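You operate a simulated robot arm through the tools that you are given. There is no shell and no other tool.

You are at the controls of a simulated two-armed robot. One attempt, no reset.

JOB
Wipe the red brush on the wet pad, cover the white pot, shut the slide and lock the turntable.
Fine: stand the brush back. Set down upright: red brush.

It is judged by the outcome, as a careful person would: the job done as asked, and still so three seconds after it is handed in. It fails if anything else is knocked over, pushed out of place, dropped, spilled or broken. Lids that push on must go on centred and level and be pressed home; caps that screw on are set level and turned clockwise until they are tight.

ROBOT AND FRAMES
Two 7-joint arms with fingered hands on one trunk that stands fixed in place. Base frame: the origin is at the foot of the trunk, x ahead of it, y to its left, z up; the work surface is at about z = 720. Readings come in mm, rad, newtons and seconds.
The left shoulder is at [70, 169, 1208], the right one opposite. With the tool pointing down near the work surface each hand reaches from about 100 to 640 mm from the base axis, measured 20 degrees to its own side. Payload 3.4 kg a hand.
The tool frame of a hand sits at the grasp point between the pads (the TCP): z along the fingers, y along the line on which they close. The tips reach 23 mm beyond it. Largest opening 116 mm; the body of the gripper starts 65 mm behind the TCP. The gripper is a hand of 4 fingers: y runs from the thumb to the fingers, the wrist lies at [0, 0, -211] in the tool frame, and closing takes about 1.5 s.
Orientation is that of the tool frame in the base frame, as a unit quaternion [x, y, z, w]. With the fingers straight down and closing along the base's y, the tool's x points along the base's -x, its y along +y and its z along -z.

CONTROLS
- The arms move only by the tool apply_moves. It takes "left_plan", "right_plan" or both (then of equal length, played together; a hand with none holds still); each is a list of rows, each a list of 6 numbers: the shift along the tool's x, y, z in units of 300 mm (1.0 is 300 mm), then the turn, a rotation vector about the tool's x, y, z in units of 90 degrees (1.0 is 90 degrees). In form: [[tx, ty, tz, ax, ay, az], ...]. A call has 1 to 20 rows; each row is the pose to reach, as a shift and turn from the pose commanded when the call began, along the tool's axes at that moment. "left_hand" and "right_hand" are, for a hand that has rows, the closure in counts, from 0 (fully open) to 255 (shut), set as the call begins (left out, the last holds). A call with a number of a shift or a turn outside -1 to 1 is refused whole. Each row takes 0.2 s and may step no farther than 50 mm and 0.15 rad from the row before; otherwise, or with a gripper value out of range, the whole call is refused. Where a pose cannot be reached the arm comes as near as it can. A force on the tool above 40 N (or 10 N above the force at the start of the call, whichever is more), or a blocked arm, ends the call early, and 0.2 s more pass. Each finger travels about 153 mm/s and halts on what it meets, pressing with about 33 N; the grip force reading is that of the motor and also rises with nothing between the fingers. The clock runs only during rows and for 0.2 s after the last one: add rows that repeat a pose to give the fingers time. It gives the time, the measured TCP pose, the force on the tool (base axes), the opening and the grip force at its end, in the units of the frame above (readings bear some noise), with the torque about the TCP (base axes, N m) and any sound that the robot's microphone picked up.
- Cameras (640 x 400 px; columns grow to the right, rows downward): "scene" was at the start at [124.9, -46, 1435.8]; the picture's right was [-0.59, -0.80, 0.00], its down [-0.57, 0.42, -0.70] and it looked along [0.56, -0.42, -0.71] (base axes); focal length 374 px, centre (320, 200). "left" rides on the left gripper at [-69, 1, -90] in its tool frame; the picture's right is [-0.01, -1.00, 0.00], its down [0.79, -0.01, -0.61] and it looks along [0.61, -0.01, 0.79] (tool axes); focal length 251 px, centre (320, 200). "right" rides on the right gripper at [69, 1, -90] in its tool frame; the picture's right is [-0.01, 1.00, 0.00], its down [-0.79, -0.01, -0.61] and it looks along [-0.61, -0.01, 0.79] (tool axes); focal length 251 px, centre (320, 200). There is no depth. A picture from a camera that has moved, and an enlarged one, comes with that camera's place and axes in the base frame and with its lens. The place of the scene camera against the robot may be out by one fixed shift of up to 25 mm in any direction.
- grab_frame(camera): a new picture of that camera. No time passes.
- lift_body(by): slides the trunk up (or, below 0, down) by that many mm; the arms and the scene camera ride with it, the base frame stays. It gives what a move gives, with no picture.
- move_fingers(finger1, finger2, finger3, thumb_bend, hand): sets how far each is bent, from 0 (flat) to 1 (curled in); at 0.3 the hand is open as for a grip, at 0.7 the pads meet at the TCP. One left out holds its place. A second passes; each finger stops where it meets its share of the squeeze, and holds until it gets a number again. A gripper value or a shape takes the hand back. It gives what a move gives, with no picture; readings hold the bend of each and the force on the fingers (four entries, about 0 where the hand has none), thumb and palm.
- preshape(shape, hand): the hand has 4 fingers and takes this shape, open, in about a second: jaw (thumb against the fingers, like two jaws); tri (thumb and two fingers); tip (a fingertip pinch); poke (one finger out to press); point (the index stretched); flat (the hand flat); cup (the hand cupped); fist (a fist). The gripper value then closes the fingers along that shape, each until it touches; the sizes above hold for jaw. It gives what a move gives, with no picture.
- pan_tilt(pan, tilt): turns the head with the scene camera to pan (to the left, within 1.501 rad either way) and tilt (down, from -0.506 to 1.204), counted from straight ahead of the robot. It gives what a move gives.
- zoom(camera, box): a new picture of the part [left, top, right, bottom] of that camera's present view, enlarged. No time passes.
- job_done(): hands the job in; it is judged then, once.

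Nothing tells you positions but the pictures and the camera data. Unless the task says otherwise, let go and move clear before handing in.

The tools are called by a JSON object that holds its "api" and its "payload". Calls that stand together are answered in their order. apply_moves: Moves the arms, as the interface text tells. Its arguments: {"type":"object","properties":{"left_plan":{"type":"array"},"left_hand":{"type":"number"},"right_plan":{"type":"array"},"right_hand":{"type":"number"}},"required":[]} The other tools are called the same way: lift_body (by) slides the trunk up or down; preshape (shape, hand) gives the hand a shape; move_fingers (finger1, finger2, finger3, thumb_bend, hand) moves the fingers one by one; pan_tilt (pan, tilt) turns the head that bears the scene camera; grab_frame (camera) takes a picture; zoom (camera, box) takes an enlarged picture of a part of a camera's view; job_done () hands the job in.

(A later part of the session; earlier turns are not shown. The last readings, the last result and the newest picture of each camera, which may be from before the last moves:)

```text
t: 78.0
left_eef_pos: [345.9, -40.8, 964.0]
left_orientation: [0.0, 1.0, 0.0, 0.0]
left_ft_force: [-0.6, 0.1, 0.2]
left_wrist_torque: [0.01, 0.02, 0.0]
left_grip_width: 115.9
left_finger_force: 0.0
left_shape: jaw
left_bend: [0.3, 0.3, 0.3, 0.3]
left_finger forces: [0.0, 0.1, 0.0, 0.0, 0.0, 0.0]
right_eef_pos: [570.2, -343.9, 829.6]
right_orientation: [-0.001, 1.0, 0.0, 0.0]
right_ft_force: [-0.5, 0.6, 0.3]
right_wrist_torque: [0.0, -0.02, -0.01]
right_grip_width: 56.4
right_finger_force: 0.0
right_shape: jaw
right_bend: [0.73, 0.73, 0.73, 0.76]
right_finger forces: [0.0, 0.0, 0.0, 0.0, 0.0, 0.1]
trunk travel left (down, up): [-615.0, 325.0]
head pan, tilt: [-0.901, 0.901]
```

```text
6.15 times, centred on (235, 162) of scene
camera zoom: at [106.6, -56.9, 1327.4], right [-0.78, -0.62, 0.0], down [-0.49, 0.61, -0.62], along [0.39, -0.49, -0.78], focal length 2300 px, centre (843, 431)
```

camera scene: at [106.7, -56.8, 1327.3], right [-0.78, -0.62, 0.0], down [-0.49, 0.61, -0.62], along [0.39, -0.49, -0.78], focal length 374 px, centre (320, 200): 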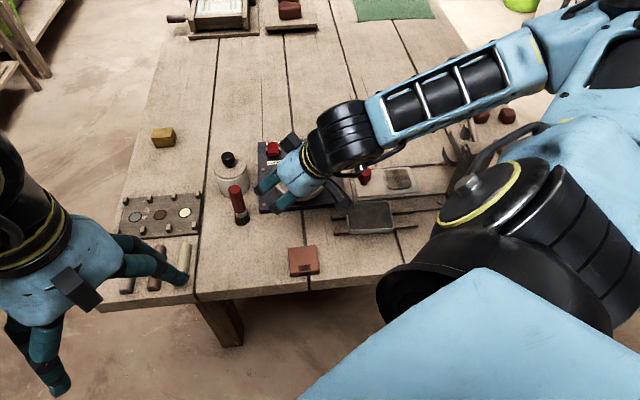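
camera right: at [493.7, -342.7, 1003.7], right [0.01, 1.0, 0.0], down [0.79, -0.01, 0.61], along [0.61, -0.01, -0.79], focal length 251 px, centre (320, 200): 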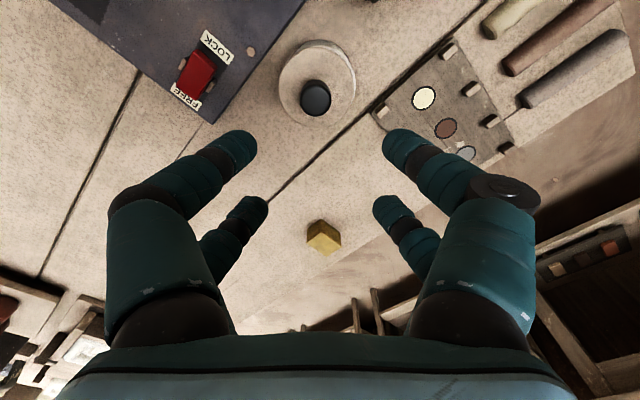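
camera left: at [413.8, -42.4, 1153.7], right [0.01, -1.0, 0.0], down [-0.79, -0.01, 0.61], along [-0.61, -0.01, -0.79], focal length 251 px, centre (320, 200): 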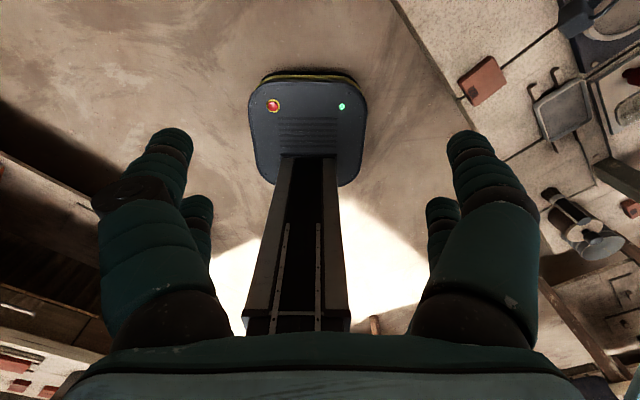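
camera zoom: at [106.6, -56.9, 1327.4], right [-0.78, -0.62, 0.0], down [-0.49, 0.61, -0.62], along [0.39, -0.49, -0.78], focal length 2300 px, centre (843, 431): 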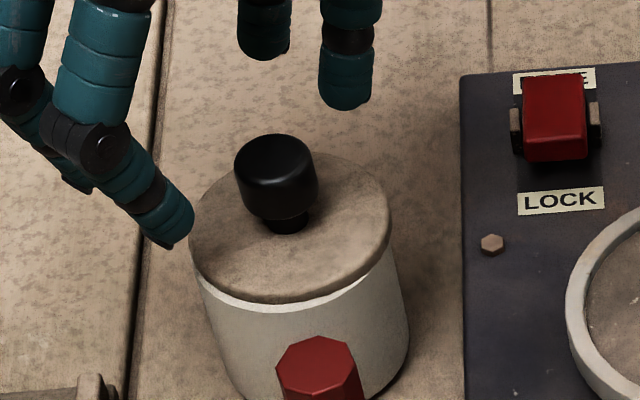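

{"api": "apply_moves", "payload": {"right_plan": [[0.009, 0, 0.02, 0, 0, 0], [0.009, 0, 0.045, 0, 0, 0], [0.009, 0, 0.045, 0, 0, 0]]}}

{"api": "apply_moves", "payload": {"right_plan": [[0, 0, 0, 0, 0, 0], [0, 0, 0, 0, 0, 0], [0, 0, 0, 0, 0, 0], [0, 0, 0, 0, 0, 0], [0, 0, 0, 0, 0, 0], [0, 0, 0, 0, 0, 0]], "right_hand": 255}}

{"api": "zoom", "payload": {"camera": "right", "box": [220, 30, 420, 200]}}

{"api": "zoom", "payload": {"camera": "scene", "box": [212, 150, 252, 190]}}

```text
t: 78.8
left_eef_pos: [345.2, -41.1, 965.4]
left_orientation: [0.0, 1.0, 0.0, -0.001]
left_ft_force: [-0.4, 0.7, -1.0]
left_wrist_torque: [0.01, 0.01, 0.03]
left_grip_width: 115.9
left_finger_force: 0.1
left_shape: jaw
left_bend: [0.3, 0.3, 0.3, 0.3]
left_finger forces: [0.1, 0.0, 0.0, 0.0, 0.0, 0.0]
right_eef_pos: [567.5, -345.4, 816.0]
right_orientation: [0.0, 1.0, 0.0, 0.0]
right_ft_force: [0.2, -0.4, 0.3]
right_wrist_torque: [0.01, 0.01, 0.02]
right_grip_width: 56.5
right_finger_force: 0.0
right_shape: jaw
right_bend: [0.73, 0.73, 0.73, 0.76]
right_finger forces: [0.1, 0.0, 0.0, 0.1, 0.1, 0.0]
trunk travel left (down, up): [-615.0, 325.0]
head pan, tilt: [-0.901, 0.901]
```

```text
t: 80.2
left_eef_pos: [344.8, -41.5, 965.1]
left_orientation: [0.0, 1.0, 0.0, 0.001]
left_ft_force: [-0.5, -0.3, 0.5]
left_wrist_torque: [0.0, -0.01, 0.05]
left_grip_width: 116.0
left_finger_force: 0.1
left_shape: jaw
left_bend: [0.3, 0.3, 0.3, 0.3]
left_finger forces: [0.0, 0.0, 0.1, 0.0, 0.0, 0.1]
right_eef_pos: [568.5, -344.6, 816.4]
right_orientation: [0.0, 1.0, 0.0, 0.0]
right_ft_force: [0.3, 0.1, 0.7]
right_wrist_torque: [0.0, -0.03, 0.03]
right_grip_width: 7.4
right_finger_force: 33.0
right_shape: jaw
right_bend: [0.73, 0.62, 0.62, 0.75]
right_finger forces: [29.5, 0.0, 0.1, 0.0, 29.5, 0.0]
trunk travel left (down, up): [-615.0, 325.0]
head pan, tilt: [-0.901, 0.901]
```

```text
2.35 times, centred on (320, 115) of right
camera zoom: at [498.8, -343.5, 906.2], right [0.01, 1.0, 0.0], down [0.79, -0.01, 0.61], along [0.61, -0.01, -0.8], focal length 592 px, centre (320, 400)
```

zoom: 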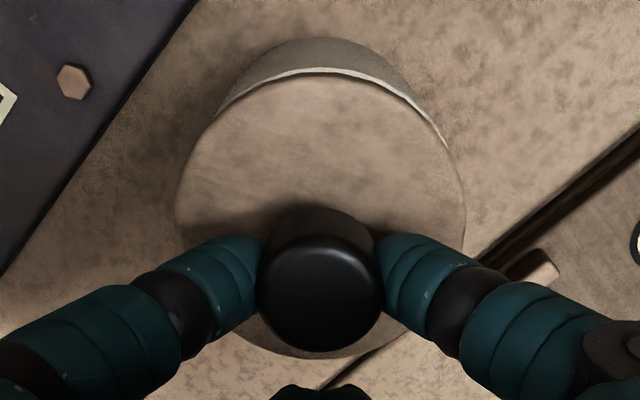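

```text
10.00 times, centred on (232, 170) of scene
camera zoom: at [106.8, -57.0, 1327.3], right [-0.78, -0.62, 0.0], down [-0.49, 0.61, -0.62], along [0.39, -0.49, -0.78], focal length 3738 px, centre (1200, 500)
```

zoom: 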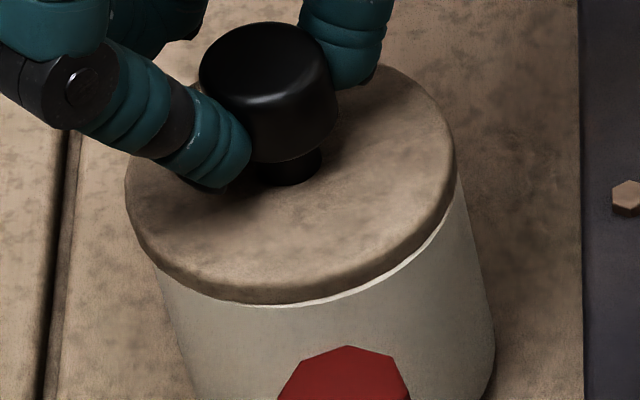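

Much better: y is centred. The lid still sits about 1.5–2 mm too far in +x, so I'll slide it back that much while holding it.

{"api": "apply_moves", "payload": {"right_plan": [[0.003, 0, 0, 0, 0, 0], [0.006, 0.001, 0, 0, 0, 0], [0.006, 0.001, 0, 0, 0, 0]]}}

{"api": "zoom", "payload": {"camera": "right", "box": [220, 30, 420, 200]}}

{"api": "zoom", "payload": {"camera": "scene", "box": [212, 150, 252, 190]}}

```text
t: 81.0
left_eef_pos: [345.0, -41.3, 963.8]
left_orientation: [0.0, 1.0, 0.0, 0.0]
left_ft_force: [0.4, -0.1, 0.7]
left_wrist_torque: [-0.01, 0.03, 0.01]
left_grip_width: 116.0
left_finger_force: 0.2
left_shape: jaw
left_bend: [0.3, 0.3, 0.3, 0.3]
left_finger forces: [0.0, 0.0, 0.0, 0.0, 0.0, 0.1]
right_eef_pos: [565.4, -345.5, 815.7]
right_orientation: [0.0, 1.0, 0.0, 0.0]
right_ft_force: [0.0, -0.1, 1.0]
right_wrist_torque: [0.0, -0.01, 0.0]
right_grip_width: 7.2
right_finger_force: 32.9
right_shape: jaw
right_bend: [0.73, 0.62, 0.62, 0.75]
right_finger forces: [29.5, 0.1, 0.1, 0.0, 29.5, 0.0]
trunk travel left (down, up): [-615.0, 325.0]
head pan, tilt: [-0.901, 0.901]
```

```text
2.35 times, centred on (320, 115) of right
camera zoom: at [497.1, -343.2, 906.2], right [0.01, 1.0, 0.0], down [0.8, -0.01, 0.61], along [0.61, -0.01, -0.8], focal length 592 px, centre (320, 400)
```

zoom: 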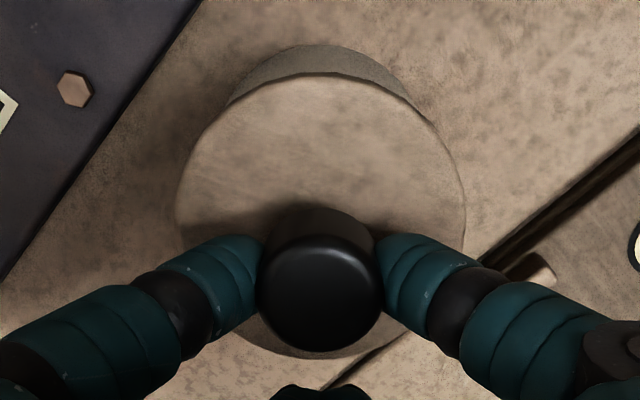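

```text
10.00 times, centred on (232, 170) of scene
camera zoom: at [106.8, -57.0, 1327.3], right [-0.78, -0.62, 0.0], down [-0.49, 0.61, -0.62], along [0.39, -0.49, -0.78], focal length 3738 px, centre (1200, 500)
```

zoom: 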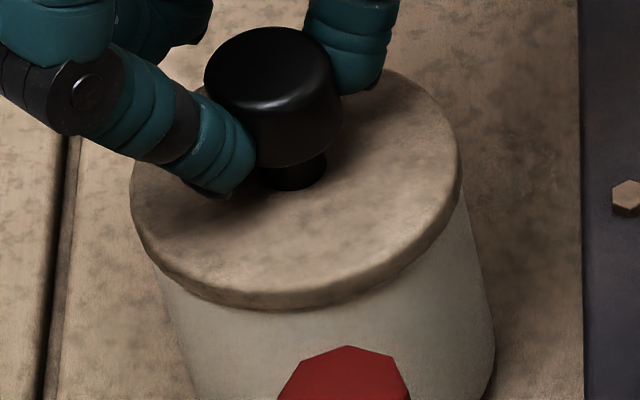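

The rim is now evenly covered. A light press, ease to zero load, then release gently.

{"api": "apply_moves", "payload": {"right_plan": [[0, 0, 0.004, 0, 0, 0], [0, 0, 0.007, 0, 0, 0], [0, 0, 0.007, 0, 0, 0]]}}

{"api": "apply_moves", "payload": {"right_plan": [[0, 0, -0.004, 0, 0, 0], [0, 0, -0.007, 0, 0, 0], [0, 0, -0.007, 0, 0, 0]]}}

{"api": "zoom", "payload": {"camera": "scene", "box": [212, 150, 252, 190]}}

```text
t: 81.8
left_eef_pos: [342.8, -41.2, 965.6]
left_orientation: [0.001, 1.0, -0.001, 0.0]
left_ft_force: [0.1, -0.1, 0.3]
left_wrist_torque: [0.0, 0.0, -0.05]
left_grip_width: 116.1
left_finger_force: 0.1
left_shape: jaw
left_bend: [0.3, 0.3, 0.3, 0.3]
left_finger forces: [0.0, 0.1, 0.0, 0.1, 0.0, 0.1]
right_eef_pos: [567.3, -344.0, 815.3]
right_orientation: [0.0, 1.0, -0.001, 0.002]
right_ft_force: [0.9, -3.4, 10.9]
right_wrist_torque: [-0.06, 0.19, 0.05]
right_grip_width: 7.8
right_finger_force: 33.0
right_shape: jaw
right_bend: [0.73, 0.62, 0.62, 0.76]
right_finger forces: [31.7, 0.0, 0.1, 0.1, 34.6, 0.1]
trunk travel left (down, up): [-615.0, 325.0]
head pan, tilt: [-0.901, 0.901]
heard: snap
```

```text
t: 82.6
left_eef_pos: [342.8, -41.7, 964.8]
left_orientation: [0.0, 1.0, 0.0, -0.001]
left_ft_force: [-0.1, 0.1, 0.7]
left_wrist_torque: [0.02, 0.0, -0.03]
left_grip_width: 115.7
left_finger_force: 0.0
left_shape: jaw
left_bend: [0.3, 0.3, 0.3, 0.3]
left_finger forces: [0.0, 0.1, 0.0, 0.1, 0.0, 0.0]
right_eef_pos: [567.0, -342.8, 815.9]
right_orientation: [0.001, 1.0, 0.0, 0.0]
right_ft_force: [1.7, -3.9, 4.5]
right_wrist_torque: [-0.09, 0.03, 0.04]
right_grip_width: 7.5
right_finger_force: 33.0
right_shape: jaw
right_bend: [0.73, 0.62, 0.62, 0.76]
right_finger forces: [30.5, 0.0, 0.0, 0.1, 34.0, 0.1]
trunk travel left (down, up): [-615.0, 325.0]
head pan, tilt: [-0.901, 0.901]
```

```text
10.00 times, centred on (232, 170) of scene
camera zoom: at [106.3, -57.3, 1327.3], right [-0.78, -0.62, 0.0], down [-0.49, 0.61, -0.62], along [0.39, -0.49, -0.78], focal length 3738 px, centre (1200, 500)
```

zoom: 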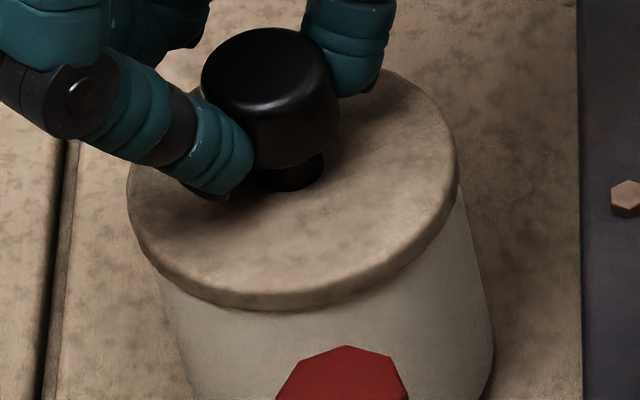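

I heard a snap: the lid has gone home. Releasing and rising clear.

{"api": "apply_moves", "payload": {"right_plan": [[0, -0.002, -0.002, 0, 0, 0], [0, -0.002, -0.002, 0, 0, 0], [0, -0.002, -0.002, 0, 0, 0], [0, -0.002, -0.002, 0, 0, 0], [0, -0.002, -0.002, 0, 0, 0]], "right_hand": 140}}

{"api": "apply_moves", "payload": {"right_plan": [[0, 0, -0.05, 0, 0, 0], [0, 0, -0.15, 0, 0, 0], [0, 0, -0.3, 0, 0, 0], [0, 0, -0.4, 0, 0, 0], [0, 0, -0.4, 0, 0, 0]]}}

{"api": "grab_frame", "payload": {"camera": "right"}}

{"api": "zoom", "payload": {"camera": "scene", "box": [200, 130, 300, 230]}}

```text
t: 83.8
left_eef_pos: [344.9, -42.5, 965.9]
left_orientation: [0.0, 1.0, 0.0, 0.0]
left_ft_force: [0.0, 0.3, -0.2]
left_wrist_torque: [-0.01, 0.01, -0.02]
left_grip_width: 115.8
left_finger_force: 0.1
left_shape: jaw
left_bend: [0.3, 0.3, 0.3, 0.3]
left_finger forces: [0.0, 0.0, 0.0, 0.0, 0.0, 0.1]
right_eef_pos: [566.3, -342.5, 817.1]
right_orientation: [0.0, 1.0, 0.0, 0.0]
right_ft_force: [0.0, 0.5, 0.1]
right_wrist_torque: [0.02, 0.0, 0.04]
right_grip_width: 51.8
right_finger_force: 0.1
right_shape: jaw
right_bend: [0.73, 0.73, 0.73, 0.76]
right_finger forces: [0.1, 0.0, 0.0, 0.1, 0.1, 0.0]
trunk travel left (down, up): [-615.0, 325.0]
head pan, tilt: [-0.901, 0.901]
```

```text
t: 85.0
left_eef_pos: [345.1, -42.4, 965.2]
left_orientation: [0.0, 1.0, -0.001, 0.0]
left_ft_force: [0.5, -0.4, 0.4]
left_wrist_torque: [-0.01, 0.0, -0.02]
left_grip_width: 115.6
left_finger_force: 0.0
left_shape: jaw
left_bend: [0.3, 0.3, 0.3, 0.3]
left_finger forces: [0.0, 0.0, 0.1, 0.1, 0.0, 0.0]
right_eef_pos: [566.4, -344.3, 936.2]
right_orientation: [0.0, 1.0, -0.001, 0.0]
right_ft_force: [-0.9, 0.2, 0.3]
right_wrist_torque: [-0.02, -0.01, 0.02]
right_grip_width: 52.0
right_finger_force: 0.1
right_shape: jaw
right_bend: [0.73, 0.73, 0.73, 0.76]
right_finger forces: [0.0, 0.0, 0.0, 0.0, 0.0, 0.0]
trunk travel left (down, up): [-615.0, 325.0]
head pan, tilt: [-0.901, 0.901]
```

```text
taken
camera right: at [496.5, -343.4, 1026.6], right [0.01, 1.0, 0.0], down [0.8, -0.01, 0.61], along [0.61, -0.01, -0.8], focal length 251 px, centre (320, 200)
```

right: 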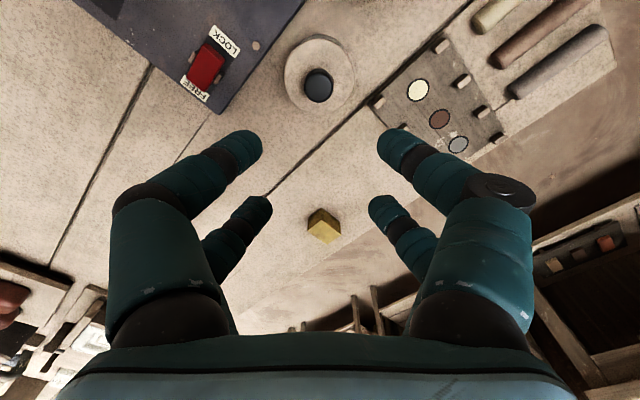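

```text
4.00 times, centred on (250, 180) of scene
camera zoom: at [106.9, -57.2, 1327.3], right [-0.78, -0.62, 0.0], down [-0.49, 0.61, -0.62], along [0.39, -0.49, -0.78], focal length 1495 px, centre (600, 280)
```

zoom: 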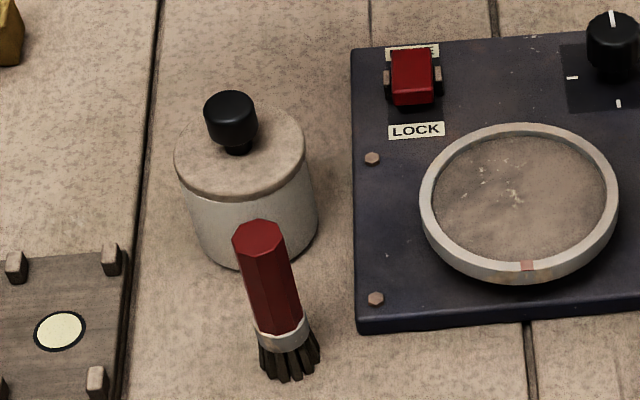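

The lid is snug, and the pot and brush are undisturbed. Next is the rocker, so I'll put the hand in the poke shape and see where the finger sits.

{"api": "preshape", "payload": {"hand": "right", "shape": "poke"}}

{"api": "grab_frame", "payload": {"camera": "right"}}

{"api": "grab_frame", "payload": {"camera": "scene"}}

```text
t: 85.9
left_eef_pos: [344.5, -42.1, 964.8]
left_orientation: [0.001, 1.0, 0.0, 0.0]
left_ft_force: [-0.6, -0.5, 0.2]
left_wrist_torque: [-0.02, 0.0, -0.01]
left_grip_width: 115.7
left_finger_force: 0.1
left_shape: jaw
left_bend: [0.3, 0.3, 0.3, 0.3]
left_finger forces: [0.1, 0.0, 0.0, 0.0, 0.1, 0.0]
right_eef_pos: [565.1, -344.8, 936.4]
right_orientation: [0.0, 1.0, 0.001, 0.0]
right_ft_force: [0.5, -0.5, 0.7]
right_wrist_torque: [-0.02, -0.02, 0.0]
right_grip_width: 0.3
right_finger_force: 0.1
right_shape: poke
right_bend: [1.0, 1.0, 1.0, 0.28]
right_finger forces: [0.1, 0.0, 0.1, 0.0, 0.0, 0.0]
trunk travel left (down, up): [-615.0, 325.0]
head pan, tilt: [-0.901, 0.901]
```

```text
taken
camera right: at [496.4, -343.2, 1026.4], right [0.01, 1.0, 0.0], down [0.79, -0.01, 0.61], along [0.61, -0.01, -0.8], focal length 251 px, centre (320, 200)
```

right: 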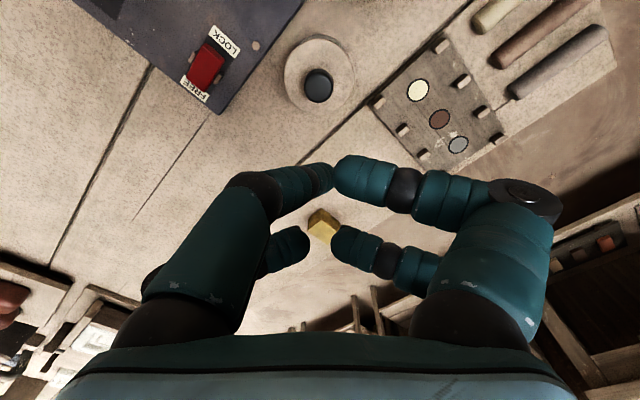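

```text
taken
camera scene: at [106.8, -57.0, 1327.3], right [-0.78, -0.62, 0.0], down [-0.49, 0.61, -0.62], along [0.39, -0.49, -0.78], focal length 374 px, centre (320, 200)
```

scene: 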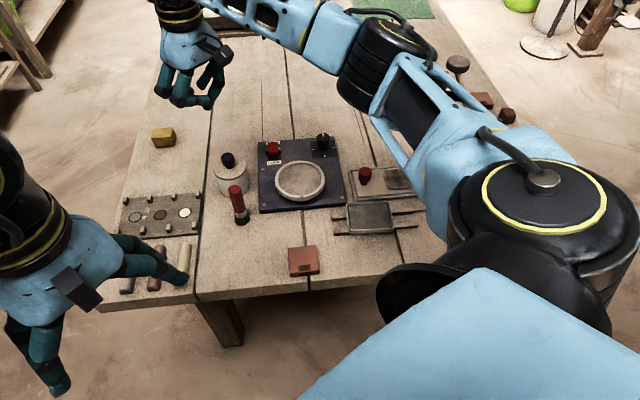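

{"api": "move_fingers", "payload": {"hand": "right", "finger1": 0.5, "finger2": 1.0, "finger3": 1.0, "thumb_bend": 1.0}}

{"api": "grab_frame", "payload": {"camera": "right"}}

{"api": "zoom", "payload": {"camera": "scene", "box": [120, 0, 270, 120]}}

```text
t: 86.9
left_eef_pos: [344.2, -41.6, 964.8]
left_orientation: [0.0, 1.0, 0.0, -0.001]
left_ft_force: [-0.1, -0.2, -0.1]
left_wrist_torque: [0.0, -0.01, 0.02]
left_grip_width: 115.8
left_finger_force: 0.2
left_shape: jaw
left_bend: [0.3, 0.3, 0.3, 0.3]
left_finger forces: [0.0, 0.1, 0.0, 0.0, 0.1, 0.0]
right_eef_pos: [564.5, -343.1, 937.2]
right_orientation: [-0.001, 1.0, 0.0, 0.0]
right_ft_force: [0.1, -0.1, -1.1]
right_wrist_torque: [0.03, -0.04, 0.02]
right_grip_width: 19.5
right_finger_force: 0.0
right_shape: fingers
right_bend: [0.5, 0.97, 0.97, 1.0]
right_finger forces: [0.0, 0.0, 0.1, 0.0, 0.0, 0.1]
trunk travel left (down, up): [-615.0, 325.0]
head pan, tilt: [-0.901, 0.901]
```

```text
taken
camera right: at [496.4, -343.2, 1026.4], right [0.01, 1.0, 0.0], down [0.79, -0.01, 0.61], along [0.61, -0.01, -0.79], focal length 251 px, centre (320, 200)
```

right: 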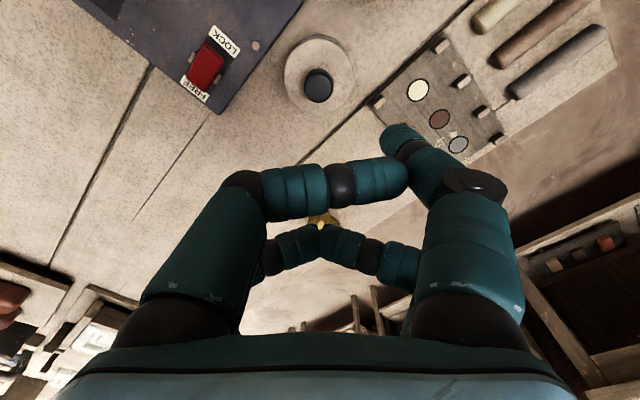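

```text
3.33 times, centred on (195, 60) of scene
camera zoom: at [106.8, -56.9, 1327.3], right [-0.78, -0.62, 0.0], down [-0.49, 0.61, -0.62], along [0.39, -0.49, -0.78], focal length 1246 px, centre (737, 667)
```

zoom: 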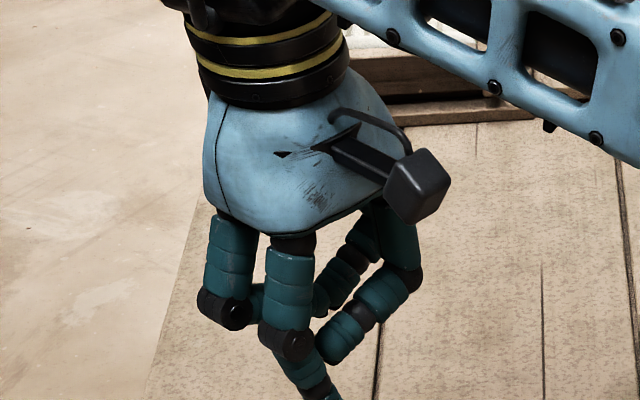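

Finger 1 now sticks out alone, with its tip around tool (18, 36, 25). Locating the rocker precisely.

{"api": "zoom", "payload": {"camera": "right", "box": [160, 10, 270, 120]}}

{"api": "zoom", "payload": {"camera": "right", "box": [260, 90, 480, 260]}}

```text
3.64 times, centred on (215, 65) of right
camera zoom: at [496.4, -343.2, 1026.4], right [0.01, 1.0, 0.0], down [0.79, -0.01, 0.61], along [0.61, -0.01, -0.79], focal length 914 px, centre (702, 691)
```

zoom: 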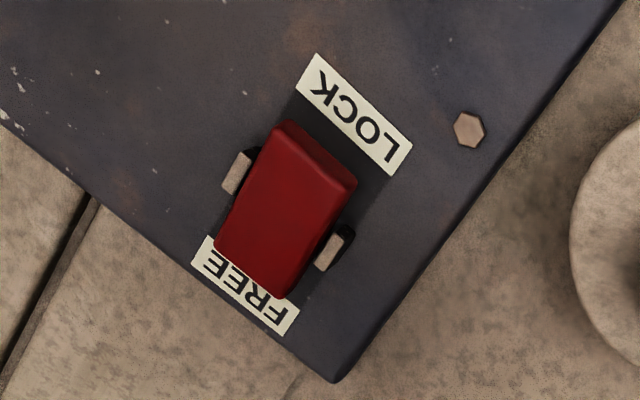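

```text
2.35 times, centred on (370, 175) of right
camera zoom: at [496.4, -343.2, 1026.4], right [0.01, 1.0, 0.0], down [0.79, -0.01, 0.61], along [0.61, -0.01, -0.79], focal length 592 px, centre (202, 259)
```

zoom: 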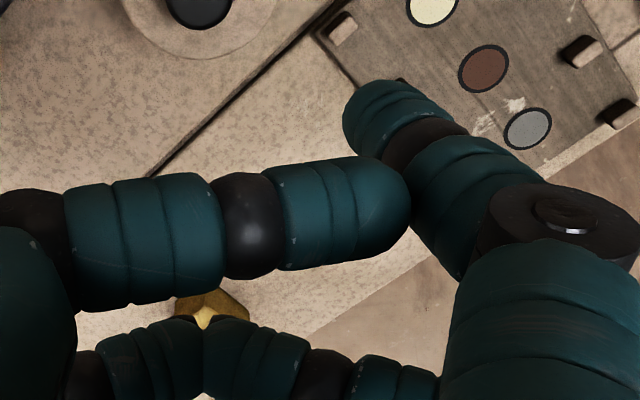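

{"api": "apply_moves", "payload": {"right_plan": [[0.01, -0.12, 0, 0, 0, 0], [0.02, -0.24, 0, 0, 0, 0], [0.03, -0.36, 0, 0, 0, 0], [0.043, -0.463, 0, 0, 0, 0], [0.043, -0.463, 0.12, 0, 0, 0], [0.043, -0.463, 0.24, 0, 0, 0], [0.043, -0.463, 0.36, 0, 0, 0], [0.043, -0.463, 0.36, 0, 0, 0]]}}

{"api": "grab_frame", "payload": {"camera": "right"}}

{"api": "zoom", "payload": {"camera": "scene", "box": [220, 80, 340, 200]}}

```text
t: 88.7
left_eef_pos: [343.8, -42.8, 963.7]
left_orientation: [0.0, 1.0, 0.0, 0.001]
left_ft_force: [0.0, 1.0, -0.1]
left_wrist_torque: [0.0, -0.03, -0.01]
left_grip_width: 115.9
left_finger_force: 0.1
left_shape: jaw
left_bend: [0.3, 0.3, 0.3, 0.3]
left_finger forces: [0.1, 0.0, 0.1, 0.1, 0.0, 0.0]
right_eef_pos: [552.7, -481.9, 826.7]
right_orientation: [0.0, 1.0, 0.001, 0.001]
right_ft_force: [0.3, -1.0, 0.6]
right_wrist_torque: [0.01, -0.03, -0.01]
right_grip_width: 19.5
right_finger_force: 0.2
right_shape: fingers
right_bend: [0.5, 0.97, 0.97, 1.0]
right_finger forces: [0.1, 0.0, 0.0, 0.0, 0.0, 0.0]
trunk travel left (down, up): [-615.0, 325.0]
head pan, tilt: [-0.901, 0.901]
```

```text
taken
camera right: at [482.6, -480.9, 916.7], right [0.01, 1.0, 0.0], down [0.79, -0.01, 0.61], along [0.61, -0.01, -0.79], focal length 251 px, centre (320, 200)
```

right: 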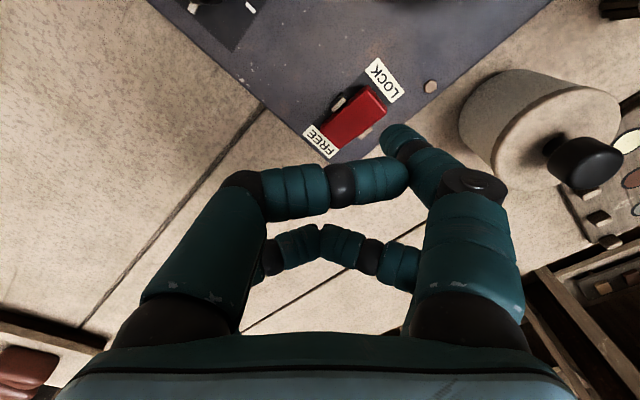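

```text
3.33 times, centred on (280, 140) of scene
camera zoom: at [106.5, -56.7, 1327.4], right [-0.78, -0.62, 0.0], down [-0.49, 0.61, -0.62], along [0.39, -0.49, -0.78], focal length 1246 px, centre (453, 400)
```

zoom: 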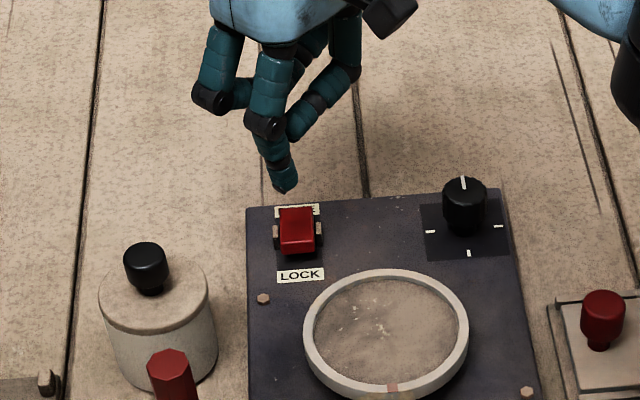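

{"api": "apply_moves", "payload": {"right_plan": [[-0.01, -0.023, 0.05, 0, 0, 0], [-0.01, -0.023, 0.12, 0, 0, 0], [-0.01, -0.023, 0.12, 0, 0, 0]]}}

{"api": "zoom", "payload": {"camera": "right", "box": [300, 60, 460, 200]}}

{"api": "zoom", "payload": {"camera": "scene", "box": [250, 110, 310, 180]}}

```text
t: 89.5
left_eef_pos: [344.4, -42.5, 966.3]
left_orientation: [0.0, 1.0, 0.0, 0.0]
left_ft_force: [-0.4, 0.2, -0.5]
left_wrist_torque: [-0.03, 0.02, 0.02]
left_grip_width: 116.0
left_finger_force: 0.1
left_shape: jaw
left_bend: [0.3, 0.3, 0.3, 0.3]
left_finger forces: [0.0, 0.0, 0.1, 0.0, 0.1, 0.0]
right_eef_pos: [556.0, -488.2, 790.6]
right_orientation: [0.001, 1.0, 0.0, 0.0]
right_ft_force: [0.3, 0.1, -0.2]
right_wrist_torque: [-0.02, 0.03, 0.02]
right_grip_width: 19.7
right_finger_force: 0.1
right_shape: fingers
right_bend: [0.5, 0.97, 0.97, 1.0]
right_finger forces: [0.0, 0.0, 0.0, 0.0, 0.0, 0.0]
trunk travel left (down, up): [-615.0, 325.0]
head pan, tilt: [-0.901, 0.901]
```

```text
2.86 times, centred on (380, 130) of right
camera zoom: at [486.4, -486.9, 880.7], right [0.01, 1.0, 0.0], down [0.79, -0.01, 0.61], along [0.61, -0.01, -0.79], focal length 718 px, centre (149, 400)
```

zoom: 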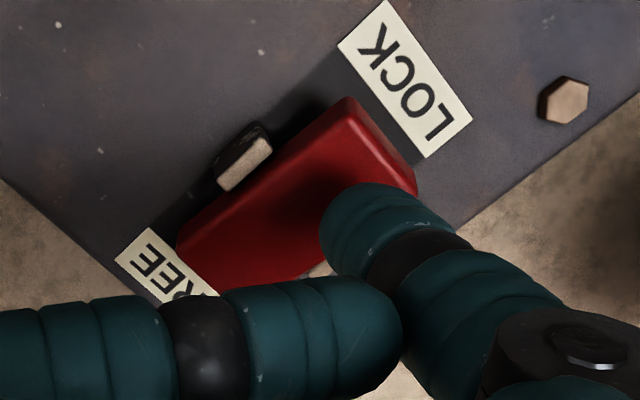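

```text
5.71 times, centred on (280, 145) of scene
camera zoom: at [106.6, -56.9, 1327.4], right [-0.78, -0.62, 0.0], down [-0.49, 0.61, -0.62], along [0.39, -0.49, -0.78], focal length 2136 px, centre (549, 514)
```

zoom: 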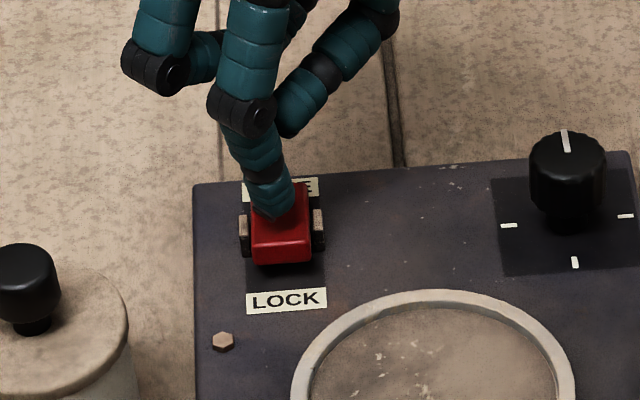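

{"api": "apply_moves", "payload": {"right_plan": [[-0.002, 0.01, 0.02, 0, 0, 0], [-0.002, 0.01, 0.04, 0, 0, 0], [-0.002, 0.01, 0.04, 0, 0, 0]]}}

{"api": "zoom", "payload": {"camera": "scene", "box": [250, 110, 310, 180]}}

{"api": "apply_moves", "payload": {"right_plan": [[0, 0, 0.01, 0, 0, 0], [0, 0, 0.01, 0, 0, 0]]}}

```text
t: 90.3
left_eef_pos: [344.4, -42.2, 964.6]
left_orientation: [-0.001, 1.0, -0.001, 0.001]
left_ft_force: [0.5, 0.0, 1.5]
left_wrist_torque: [0.03, -0.03, 0.01]
left_grip_width: 116.2
left_finger_force: 0.1
left_shape: jaw
left_bend: [0.3, 0.3, 0.3, 0.3]
left_finger forces: [0.0, 0.0, 0.0, 0.0, 0.1, 0.1]
right_eef_pos: [556.8, -486.6, 779.1]
right_orientation: [0.0, 1.0, 0.0, 0.0]
right_ft_force: [-0.4, -0.5, 1.8]
right_wrist_torque: [0.04, 0.02, -0.02]
right_grip_width: 19.5
right_finger_force: 0.1
right_shape: fingers
right_bend: [0.5, 0.97, 0.97, 1.0]
right_finger forces: [0.5, 0.0, 0.0, 0.0, 0.0, 0.0]
trunk travel left (down, up): [-615.0, 325.0]
head pan, tilt: [-0.901, 0.901]
```

```text
5.71 times, centred on (280, 145) of scene
camera zoom: at [106.7, -56.9, 1327.3], right [-0.78, -0.62, 0.0], down [-0.49, 0.61, -0.62], along [0.39, -0.49, -0.78], focal length 2136 px, centre (549, 514)
```

zoom: 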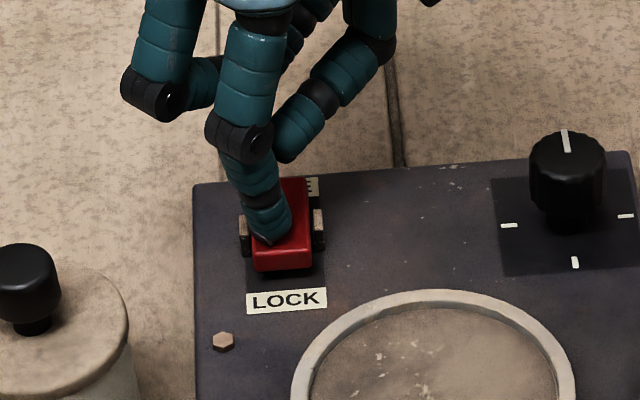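

```text
t: 90.9
left_eef_pos: [344.0, -41.4, 965.9]
left_orientation: [0.0, 1.0, 0.0, 0.0]
left_ft_force: [0.0, 0.1, -0.8]
left_wrist_torque: [0.01, 0.02, -0.02]
left_grip_width: 116.1
left_finger_force: 0.1
left_shape: jaw
left_bend: [0.3, 0.3, 0.3, 0.3]
left_finger forces: [0.0, 0.0, 0.0, 0.0, 0.0, 0.0]
right_eef_pos: [555.6, -486.3, 777.4]
right_orientation: [0.0, 1.0, 0.001, 0.0]
right_ft_force: [-0.7, -0.2, 0.3]
right_wrist_torque: [-0.04, 0.05, 0.02]
right_grip_width: 19.6
right_finger_force: 0.1
right_shape: fingers
right_bend: [0.5, 0.97, 0.97, 1.0]
right_finger forces: [0.1, 0.0, 0.1, 0.1, 0.0, 0.0]
trunk travel left (down, up): [-615.0, 325.0]
head pan, tilt: [-0.901, 0.901]
```

{"api": "zoom", "payload": {"camera": "scene", "box": [250, 110, 310, 180]}}

{"api": "apply_moves", "payload": {"right_plan": [[0, 0, 0.01, 0, 0, 0], [0, 0, 0.01, 0, 0, 0]]}}

{"api": "zoom", "payload": {"camera": "scene", "box": [250, 110, 310, 180]}}

```text
5.71 times, centred on (280, 145) of scene
camera zoom: at [106.7, -56.9, 1327.3], right [-0.78, -0.62, 0.0], down [-0.49, 0.61, -0.62], along [0.39, -0.49, -0.78], focal length 2136 px, centre (549, 514)
```

zoom: 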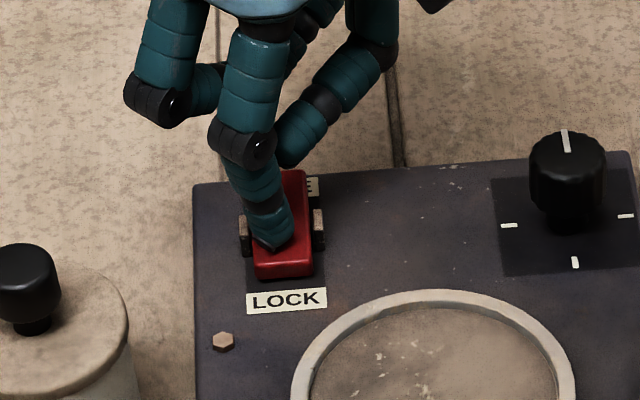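

```text
t: 91.5
left_eef_pos: [344.1, -41.5, 965.3]
left_orientation: [0.0, 1.0, 0.0, 0.001]
left_ft_force: [-0.2, 0.0, 0.0]
left_wrist_torque: [0.0, -0.02, -0.03]
left_grip_width: 115.7
left_finger_force: 0.0
left_shape: jaw
left_bend: [0.3, 0.3, 0.3, 0.3]
left_finger forces: [0.1, 0.0, 0.1, 0.0, 0.0, 0.0]
right_eef_pos: [555.4, -485.2, 775.8]
right_orientation: [0.0, 1.0, 0.0, 0.001]
right_ft_force: [0.7, -1.1, 10.2]
right_wrist_torque: [0.41, 0.13, -0.01]
right_grip_width: 19.4
right_finger_force: 5.2
right_shape: fingers
right_bend: [0.51, 0.97, 0.97, 1.0]
right_finger forces: [10.4, 0.0, 0.0, 0.0, 0.0, 0.0]
trunk travel left (down, up): [-615.0, 325.0]
head pan, tilt: [-0.901, 0.901]
```

```text
5.71 times, centred on (280, 145) of scene
camera zoom: at [105.2, -55.7, 1327.7], right [-0.78, -0.62, 0.0], down [-0.49, 0.61, -0.62], along [0.39, -0.49, -0.78], focal length 2136 px, centre (549, 514)
```

zoom: 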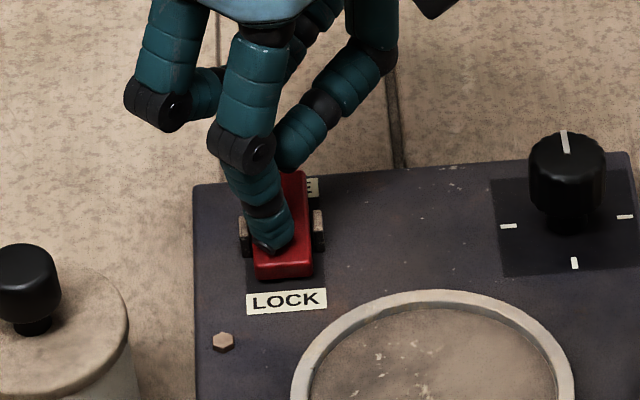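

The rocker is at its stop on the LOCK side with 10 N. Withdrawing to check that it stays.

{"api": "apply_moves", "payload": {"right_plan": [[0, 0, 0.004, 0, 0, 0], [0, 0, 0.004, 0, 0, 0], [0, 0, -0.1, 0, 0, 0], [0, 0, -0.25, 0, 0, 0], [0, 0, -0.4, 0, 0, 0], [0, 0, -0.4, 0, 0, 0]]}}

{"api": "zoom", "payload": {"camera": "scene", "box": [250, 110, 310, 180]}}

{"api": "grab_frame", "payload": {"camera": "right"}}

```text
t: 92.9
left_eef_pos: [346.0, -42.6, 964.4]
left_orientation: [0.0, 1.0, -0.001, 0.0]
left_ft_force: [-0.3, -0.7, 0.3]
left_wrist_torque: [-0.01, 0.02, 0.01]
left_grip_width: 115.9
left_finger_force: 0.0
left_shape: jaw
left_bend: [0.3, 0.3, 0.3, 0.3]
left_finger forces: [0.0, 0.0, 0.0, 0.0, 0.0, 0.0]
right_eef_pos: [557.7, -485.3, 895.0]
right_orientation: [0.0, 1.0, 0.001, -0.001]
right_ft_force: [-0.4, -0.2, 0.1]
right_wrist_torque: [-0.02, 0.03, -0.05]
right_grip_width: 19.6
right_finger_force: 0.0
right_shape: fingers
right_bend: [0.5, 0.97, 0.97, 1.0]
right_finger forces: [0.1, 0.0, 0.0, 0.0, 0.0, 0.0]
trunk travel left (down, up): [-615.0, 325.0]
head pan, tilt: [-0.901, 0.901]
```

```text
5.71 times, centred on (280, 145) of scene
camera zoom: at [106.7, -57.2, 1327.3], right [-0.78, -0.62, 0.0], down [-0.49, 0.61, -0.62], along [0.39, -0.49, -0.78], focal length 2136 px, centre (549, 514)
```

zoom: 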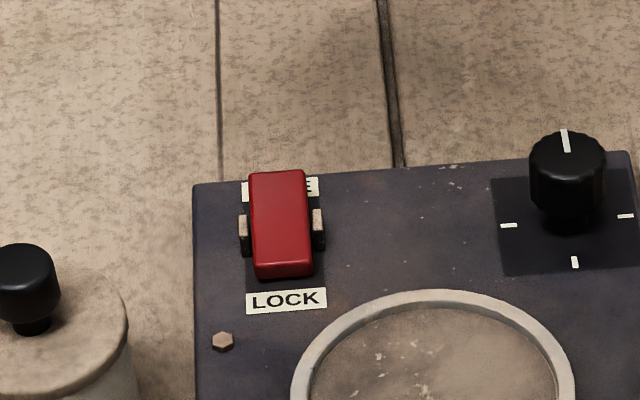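

```text
taken
camera right: at [488.1, -484.4, 985.1], right [0.01, 1.0, 0.0], down [0.8, -0.01, 0.61], along [0.61, -0.01, -0.8], focal length 251 px, centre (320, 200)
```

right: 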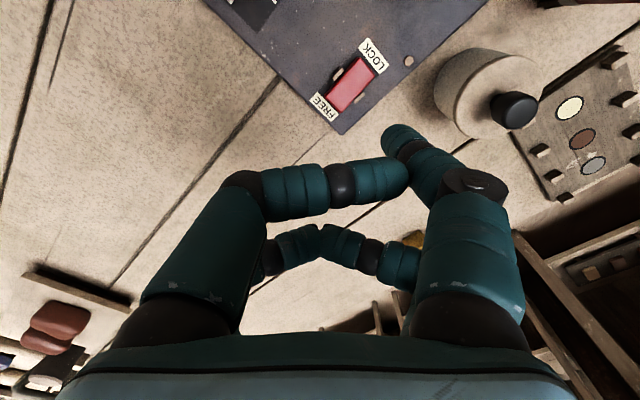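

The turntable rocker stays on LOCK. Now moving back for a close look at the slide and its track.

{"api": "apply_moves", "payload": {"right_plan": [[0.12, -0.013, -0.04, 0, 0, 0], [0.25, -0.027, -0.08, 0, 0, 0], [0.38, -0.04, -0.117, 0, 0, 0], [0.51, -0.055, -0.117, 0, 0, 0], [0.64, -0.07, -0.117, 0, 0, 0], [0.757, -0.083, -0.117, 0, 0, 0], [0.757, -0.083, -0.117, 0, 0, 0]]}}

{"api": "grab_frame", "payload": {"camera": "right"}}

{"api": "zoom", "payload": {"camera": "right", "box": [150, 0, 400, 170]}}

{"api": "grab_frame", "payload": {"camera": "scene"}}

```text
t: 94.5
left_eef_pos: [345.5, -42.7, 964.4]
left_orientation: [0.0, 1.0, 0.0, -0.001]
left_ft_force: [0.1, -0.2, 0.1]
left_wrist_torque: [0.02, 0.0, 0.0]
left_grip_width: 115.8
left_finger_force: 0.1
left_shape: jaw
left_bend: [0.3, 0.3, 0.3, 0.3]
left_finger forces: [0.1, 0.0, 0.0, 0.1, 0.0, 0.1]
right_eef_pos: [329.4, -511.3, 926.6]
right_orientation: [0.0, 1.0, 0.0, 0.0]
right_ft_force: [0.8, -0.1, -0.6]
right_wrist_torque: [-0.02, 0.02, 0.0]
right_grip_width: 19.5
right_finger_force: 0.1
right_shape: fingers
right_bend: [0.5, 0.97, 0.97, 1.0]
right_finger forces: [0.1, 0.0, 0.0, 0.0, 0.0, 0.0]
trunk travel left (down, up): [-615.0, 325.0]
head pan, tilt: [-0.901, 0.901]
```

```text
taken
camera right: at [260.8, -510.2, 1017.8], right [0.01, 1.0, 0.0], down [0.8, -0.01, 0.61], along [0.61, 0.0, -0.8], focal length 251 px, centre (320, 200)
```

right: 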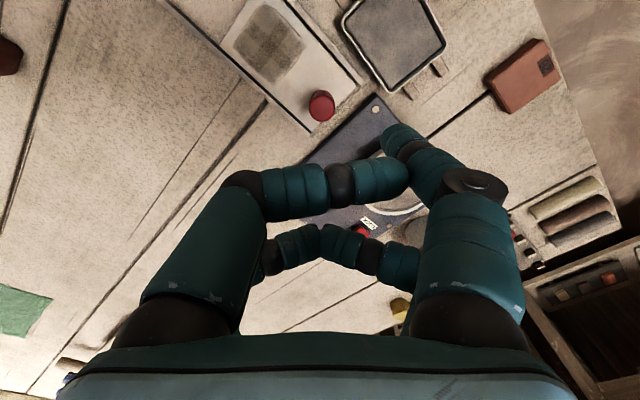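

```text
2.35 times, centred on (275, 85) of right
camera zoom: at [260.8, -510.2, 1017.8], right [0.01, 1.0, 0.0], down [0.8, -0.01, 0.61], along [0.61, 0.0, -0.8], focal length 592 px, centre (426, 471)
```

zoom: 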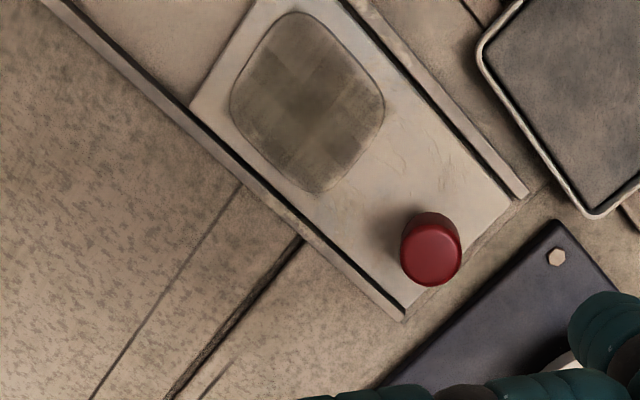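

```text
taken
camera scene: at [107.7, -57.5, 1327.2], right [-0.78, -0.62, 0.0], down [-0.49, 0.61, -0.62], along [0.39, -0.49, -0.78], focal length 374 px, centre (320, 200)
```

scene: 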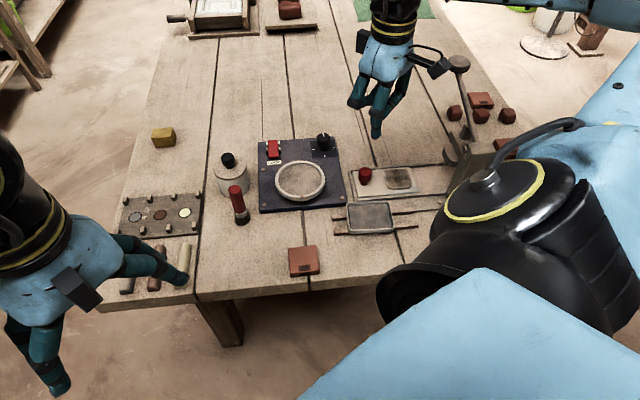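

The slide plate is at the open end of its rails, and shutting it means pushing it toward the press. I'll extend the thumb alone to push the red knob from behind, with the hand body trailing.

{"api": "move_fingers", "payload": {"hand": "right", "finger1": 1.0, "finger2": 1.0, "finger3": 1.0, "thumb_bend": 0.5}}

{"api": "apply_moves", "payload": {"right_plan": [[-0.09, 0.1, 0.03, 0, 0, 0], [-0.187, 0.207, 0.07, 0, 0, 0], [-0.187, 0.207, 0.2, 0, 0, 0], [-0.187, 0.207, 0.2, 0, 0, 0]]}}

{"api": "grab_frame", "payload": {"camera": "right"}}

{"api": "zoom", "payload": {"camera": "scene", "box": [300, 100, 460, 240]}}

```text
t: 95.5
left_eef_pos: [345.0, -42.4, 965.6]
left_orientation: [0.0, 1.0, 0.0, 0.0]
left_ft_force: [-0.4, 0.5, -0.5]
left_wrist_torque: [0.03, -0.03, -0.03]
left_grip_width: 115.8
left_finger_force: 0.1
left_shape: jaw
left_bend: [0.3, 0.3, 0.3, 0.3]
left_finger forces: [0.0, 0.1, 0.0, 0.0, 0.0, 0.0]
right_eef_pos: [328.8, -509.9, 929.0]
right_orientation: [0.0, 1.0, 0.0, 0.0]
right_ft_force: [-0.1, 0.1, -0.5]
right_wrist_torque: [0.02, 0.02, 0.03]
right_grip_width: 38.9
right_finger_force: 0.1
right_shape: fingers
right_bend: [1.0, 0.97, 0.97, 0.5]
right_finger forces: [0.1, 0.1, 0.0, 0.1, 0.1, 0.0]
trunk travel left (down, up): [-615.0, 325.0]
head pan, tilt: [-0.901, 0.901]
```

```text
t: 96.5
left_eef_pos: [345.6, -42.2, 965.7]
left_orientation: [0.001, 1.0, 0.0, 0.0]
left_ft_force: [-0.1, 0.3, 0.6]
left_wrist_torque: [0.0, -0.02, -0.02]
left_grip_width: 116.0
left_finger_force: 0.0
left_shape: jaw
left_bend: [0.3, 0.3, 0.3, 0.3]
left_finger forces: [0.1, 0.0, 0.0, 0.0, 0.0, 0.1]
right_eef_pos: [384.8, -448.2, 869.8]
right_orientation: [0.0, 1.0, 0.0, 0.0]
right_ft_force: [-0.5, 0.4, 0.9]
right_wrist_torque: [-0.02, 0.03, -0.03]
right_grip_width: 39.0
right_finger_force: 0.1
right_shape: fingers
right_bend: [1.0, 0.97, 0.97, 0.5]
right_finger forces: [0.1, 0.0, 0.1, 0.0, 0.1, 0.0]
trunk travel left (down, up): [-615.0, 325.0]
head pan, tilt: [-0.901, 0.901]
```

```text
taken
camera right: at [316.1, -448.0, 959.2], right [0.01, 1.0, 0.0], down [0.8, -0.01, 0.61], along [0.61, -0.01, -0.8], focal length 251 px, centre (320, 200)
```

right: 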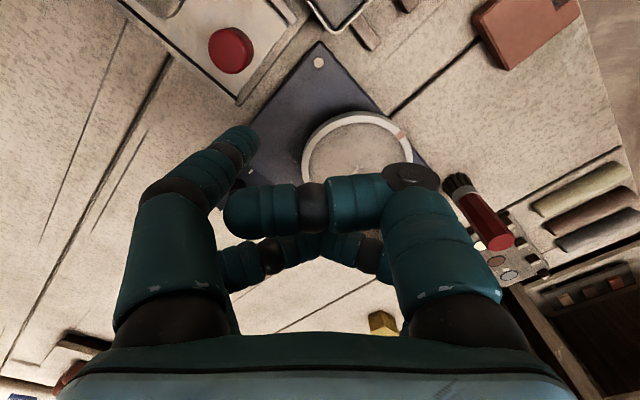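

```text
2.86 times, centred on (380, 170) of scene
camera zoom: at [106.9, -56.6, 1327.3], right [-0.78, -0.62, 0.0], down [-0.49, 0.61, -0.62], along [0.39, -0.49, -0.78], focal length 1068 px, centre (149, 286)
```

zoom: 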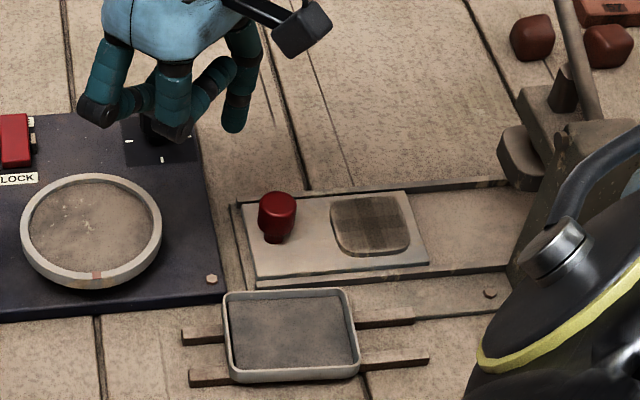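

Thumb and knob line up along the track direction. Lowering to the height of the knob's head.

{"api": "apply_moves", "payload": {"right_plan": [[0.004, 0.004, 0.1, 0, 0, 0], [0.008, 0.008, 0.2, 0, 0, 0], [0.008, 0.008, 0.306, 0, 0, 0], [0.008, 0.008, 0.306, 0, 0, 0]]}}

{"api": "grab_frame", "payload": {"camera": "right"}}

{"api": "zoom", "payload": {"camera": "scene", "box": [310, 120, 410, 210]}}

```text
t: 97.5
left_eef_pos: [345.2, -41.7, 964.5]
left_orientation: [0.0, 1.0, 0.0, 0.0]
left_ft_force: [0.4, -0.3, -0.3]
left_wrist_torque: [0.01, 0.02, 0.03]
left_grip_width: 115.8
left_finger_force: 0.0
left_shape: jaw
left_bend: [0.3, 0.3, 0.3, 0.3]
left_finger forces: [0.0, 0.1, 0.0, 0.1, 0.0, 0.2]
right_eef_pos: [381.8, -447.6, 777.5]
right_orientation: [0.0, 1.0, -0.001, 0.001]
right_ft_force: [0.8, -0.4, -0.7]
right_wrist_torque: [-0.01, -0.03, -0.01]
right_grip_width: 39.2
right_finger_force: 0.1
right_shape: fingers
right_bend: [1.0, 0.97, 0.97, 0.5]
right_finger forces: [0.0, 0.0, 0.0, 0.1, 0.0, 0.0]
trunk travel left (down, up): [-615.0, 325.0]
head pan, tilt: [-0.901, 0.901]
```

```text
taken
camera right: at [312.6, -445.7, 866.8], right [0.01, 1.0, 0.0], down [0.79, -0.01, 0.61], along [0.61, -0.01, -0.79], focal length 251 px, centre (320, 200)
```

right: 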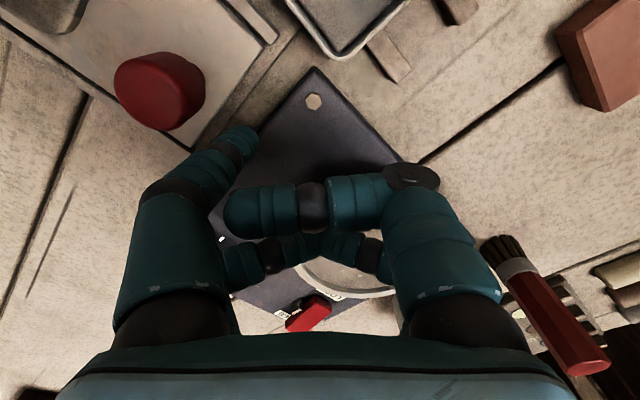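

```text
4.44 times, centred on (360, 165) of scene
camera zoom: at [106.4, -56.7, 1327.4], right [-0.78, -0.62, 0.0], down [-0.49, 0.61, -0.62], along [0.39, -0.49, -0.78], focal length 1661 px, centre (142, 356)
```

zoom: 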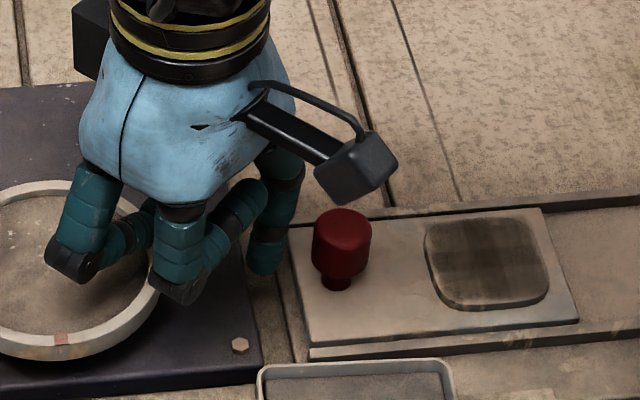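

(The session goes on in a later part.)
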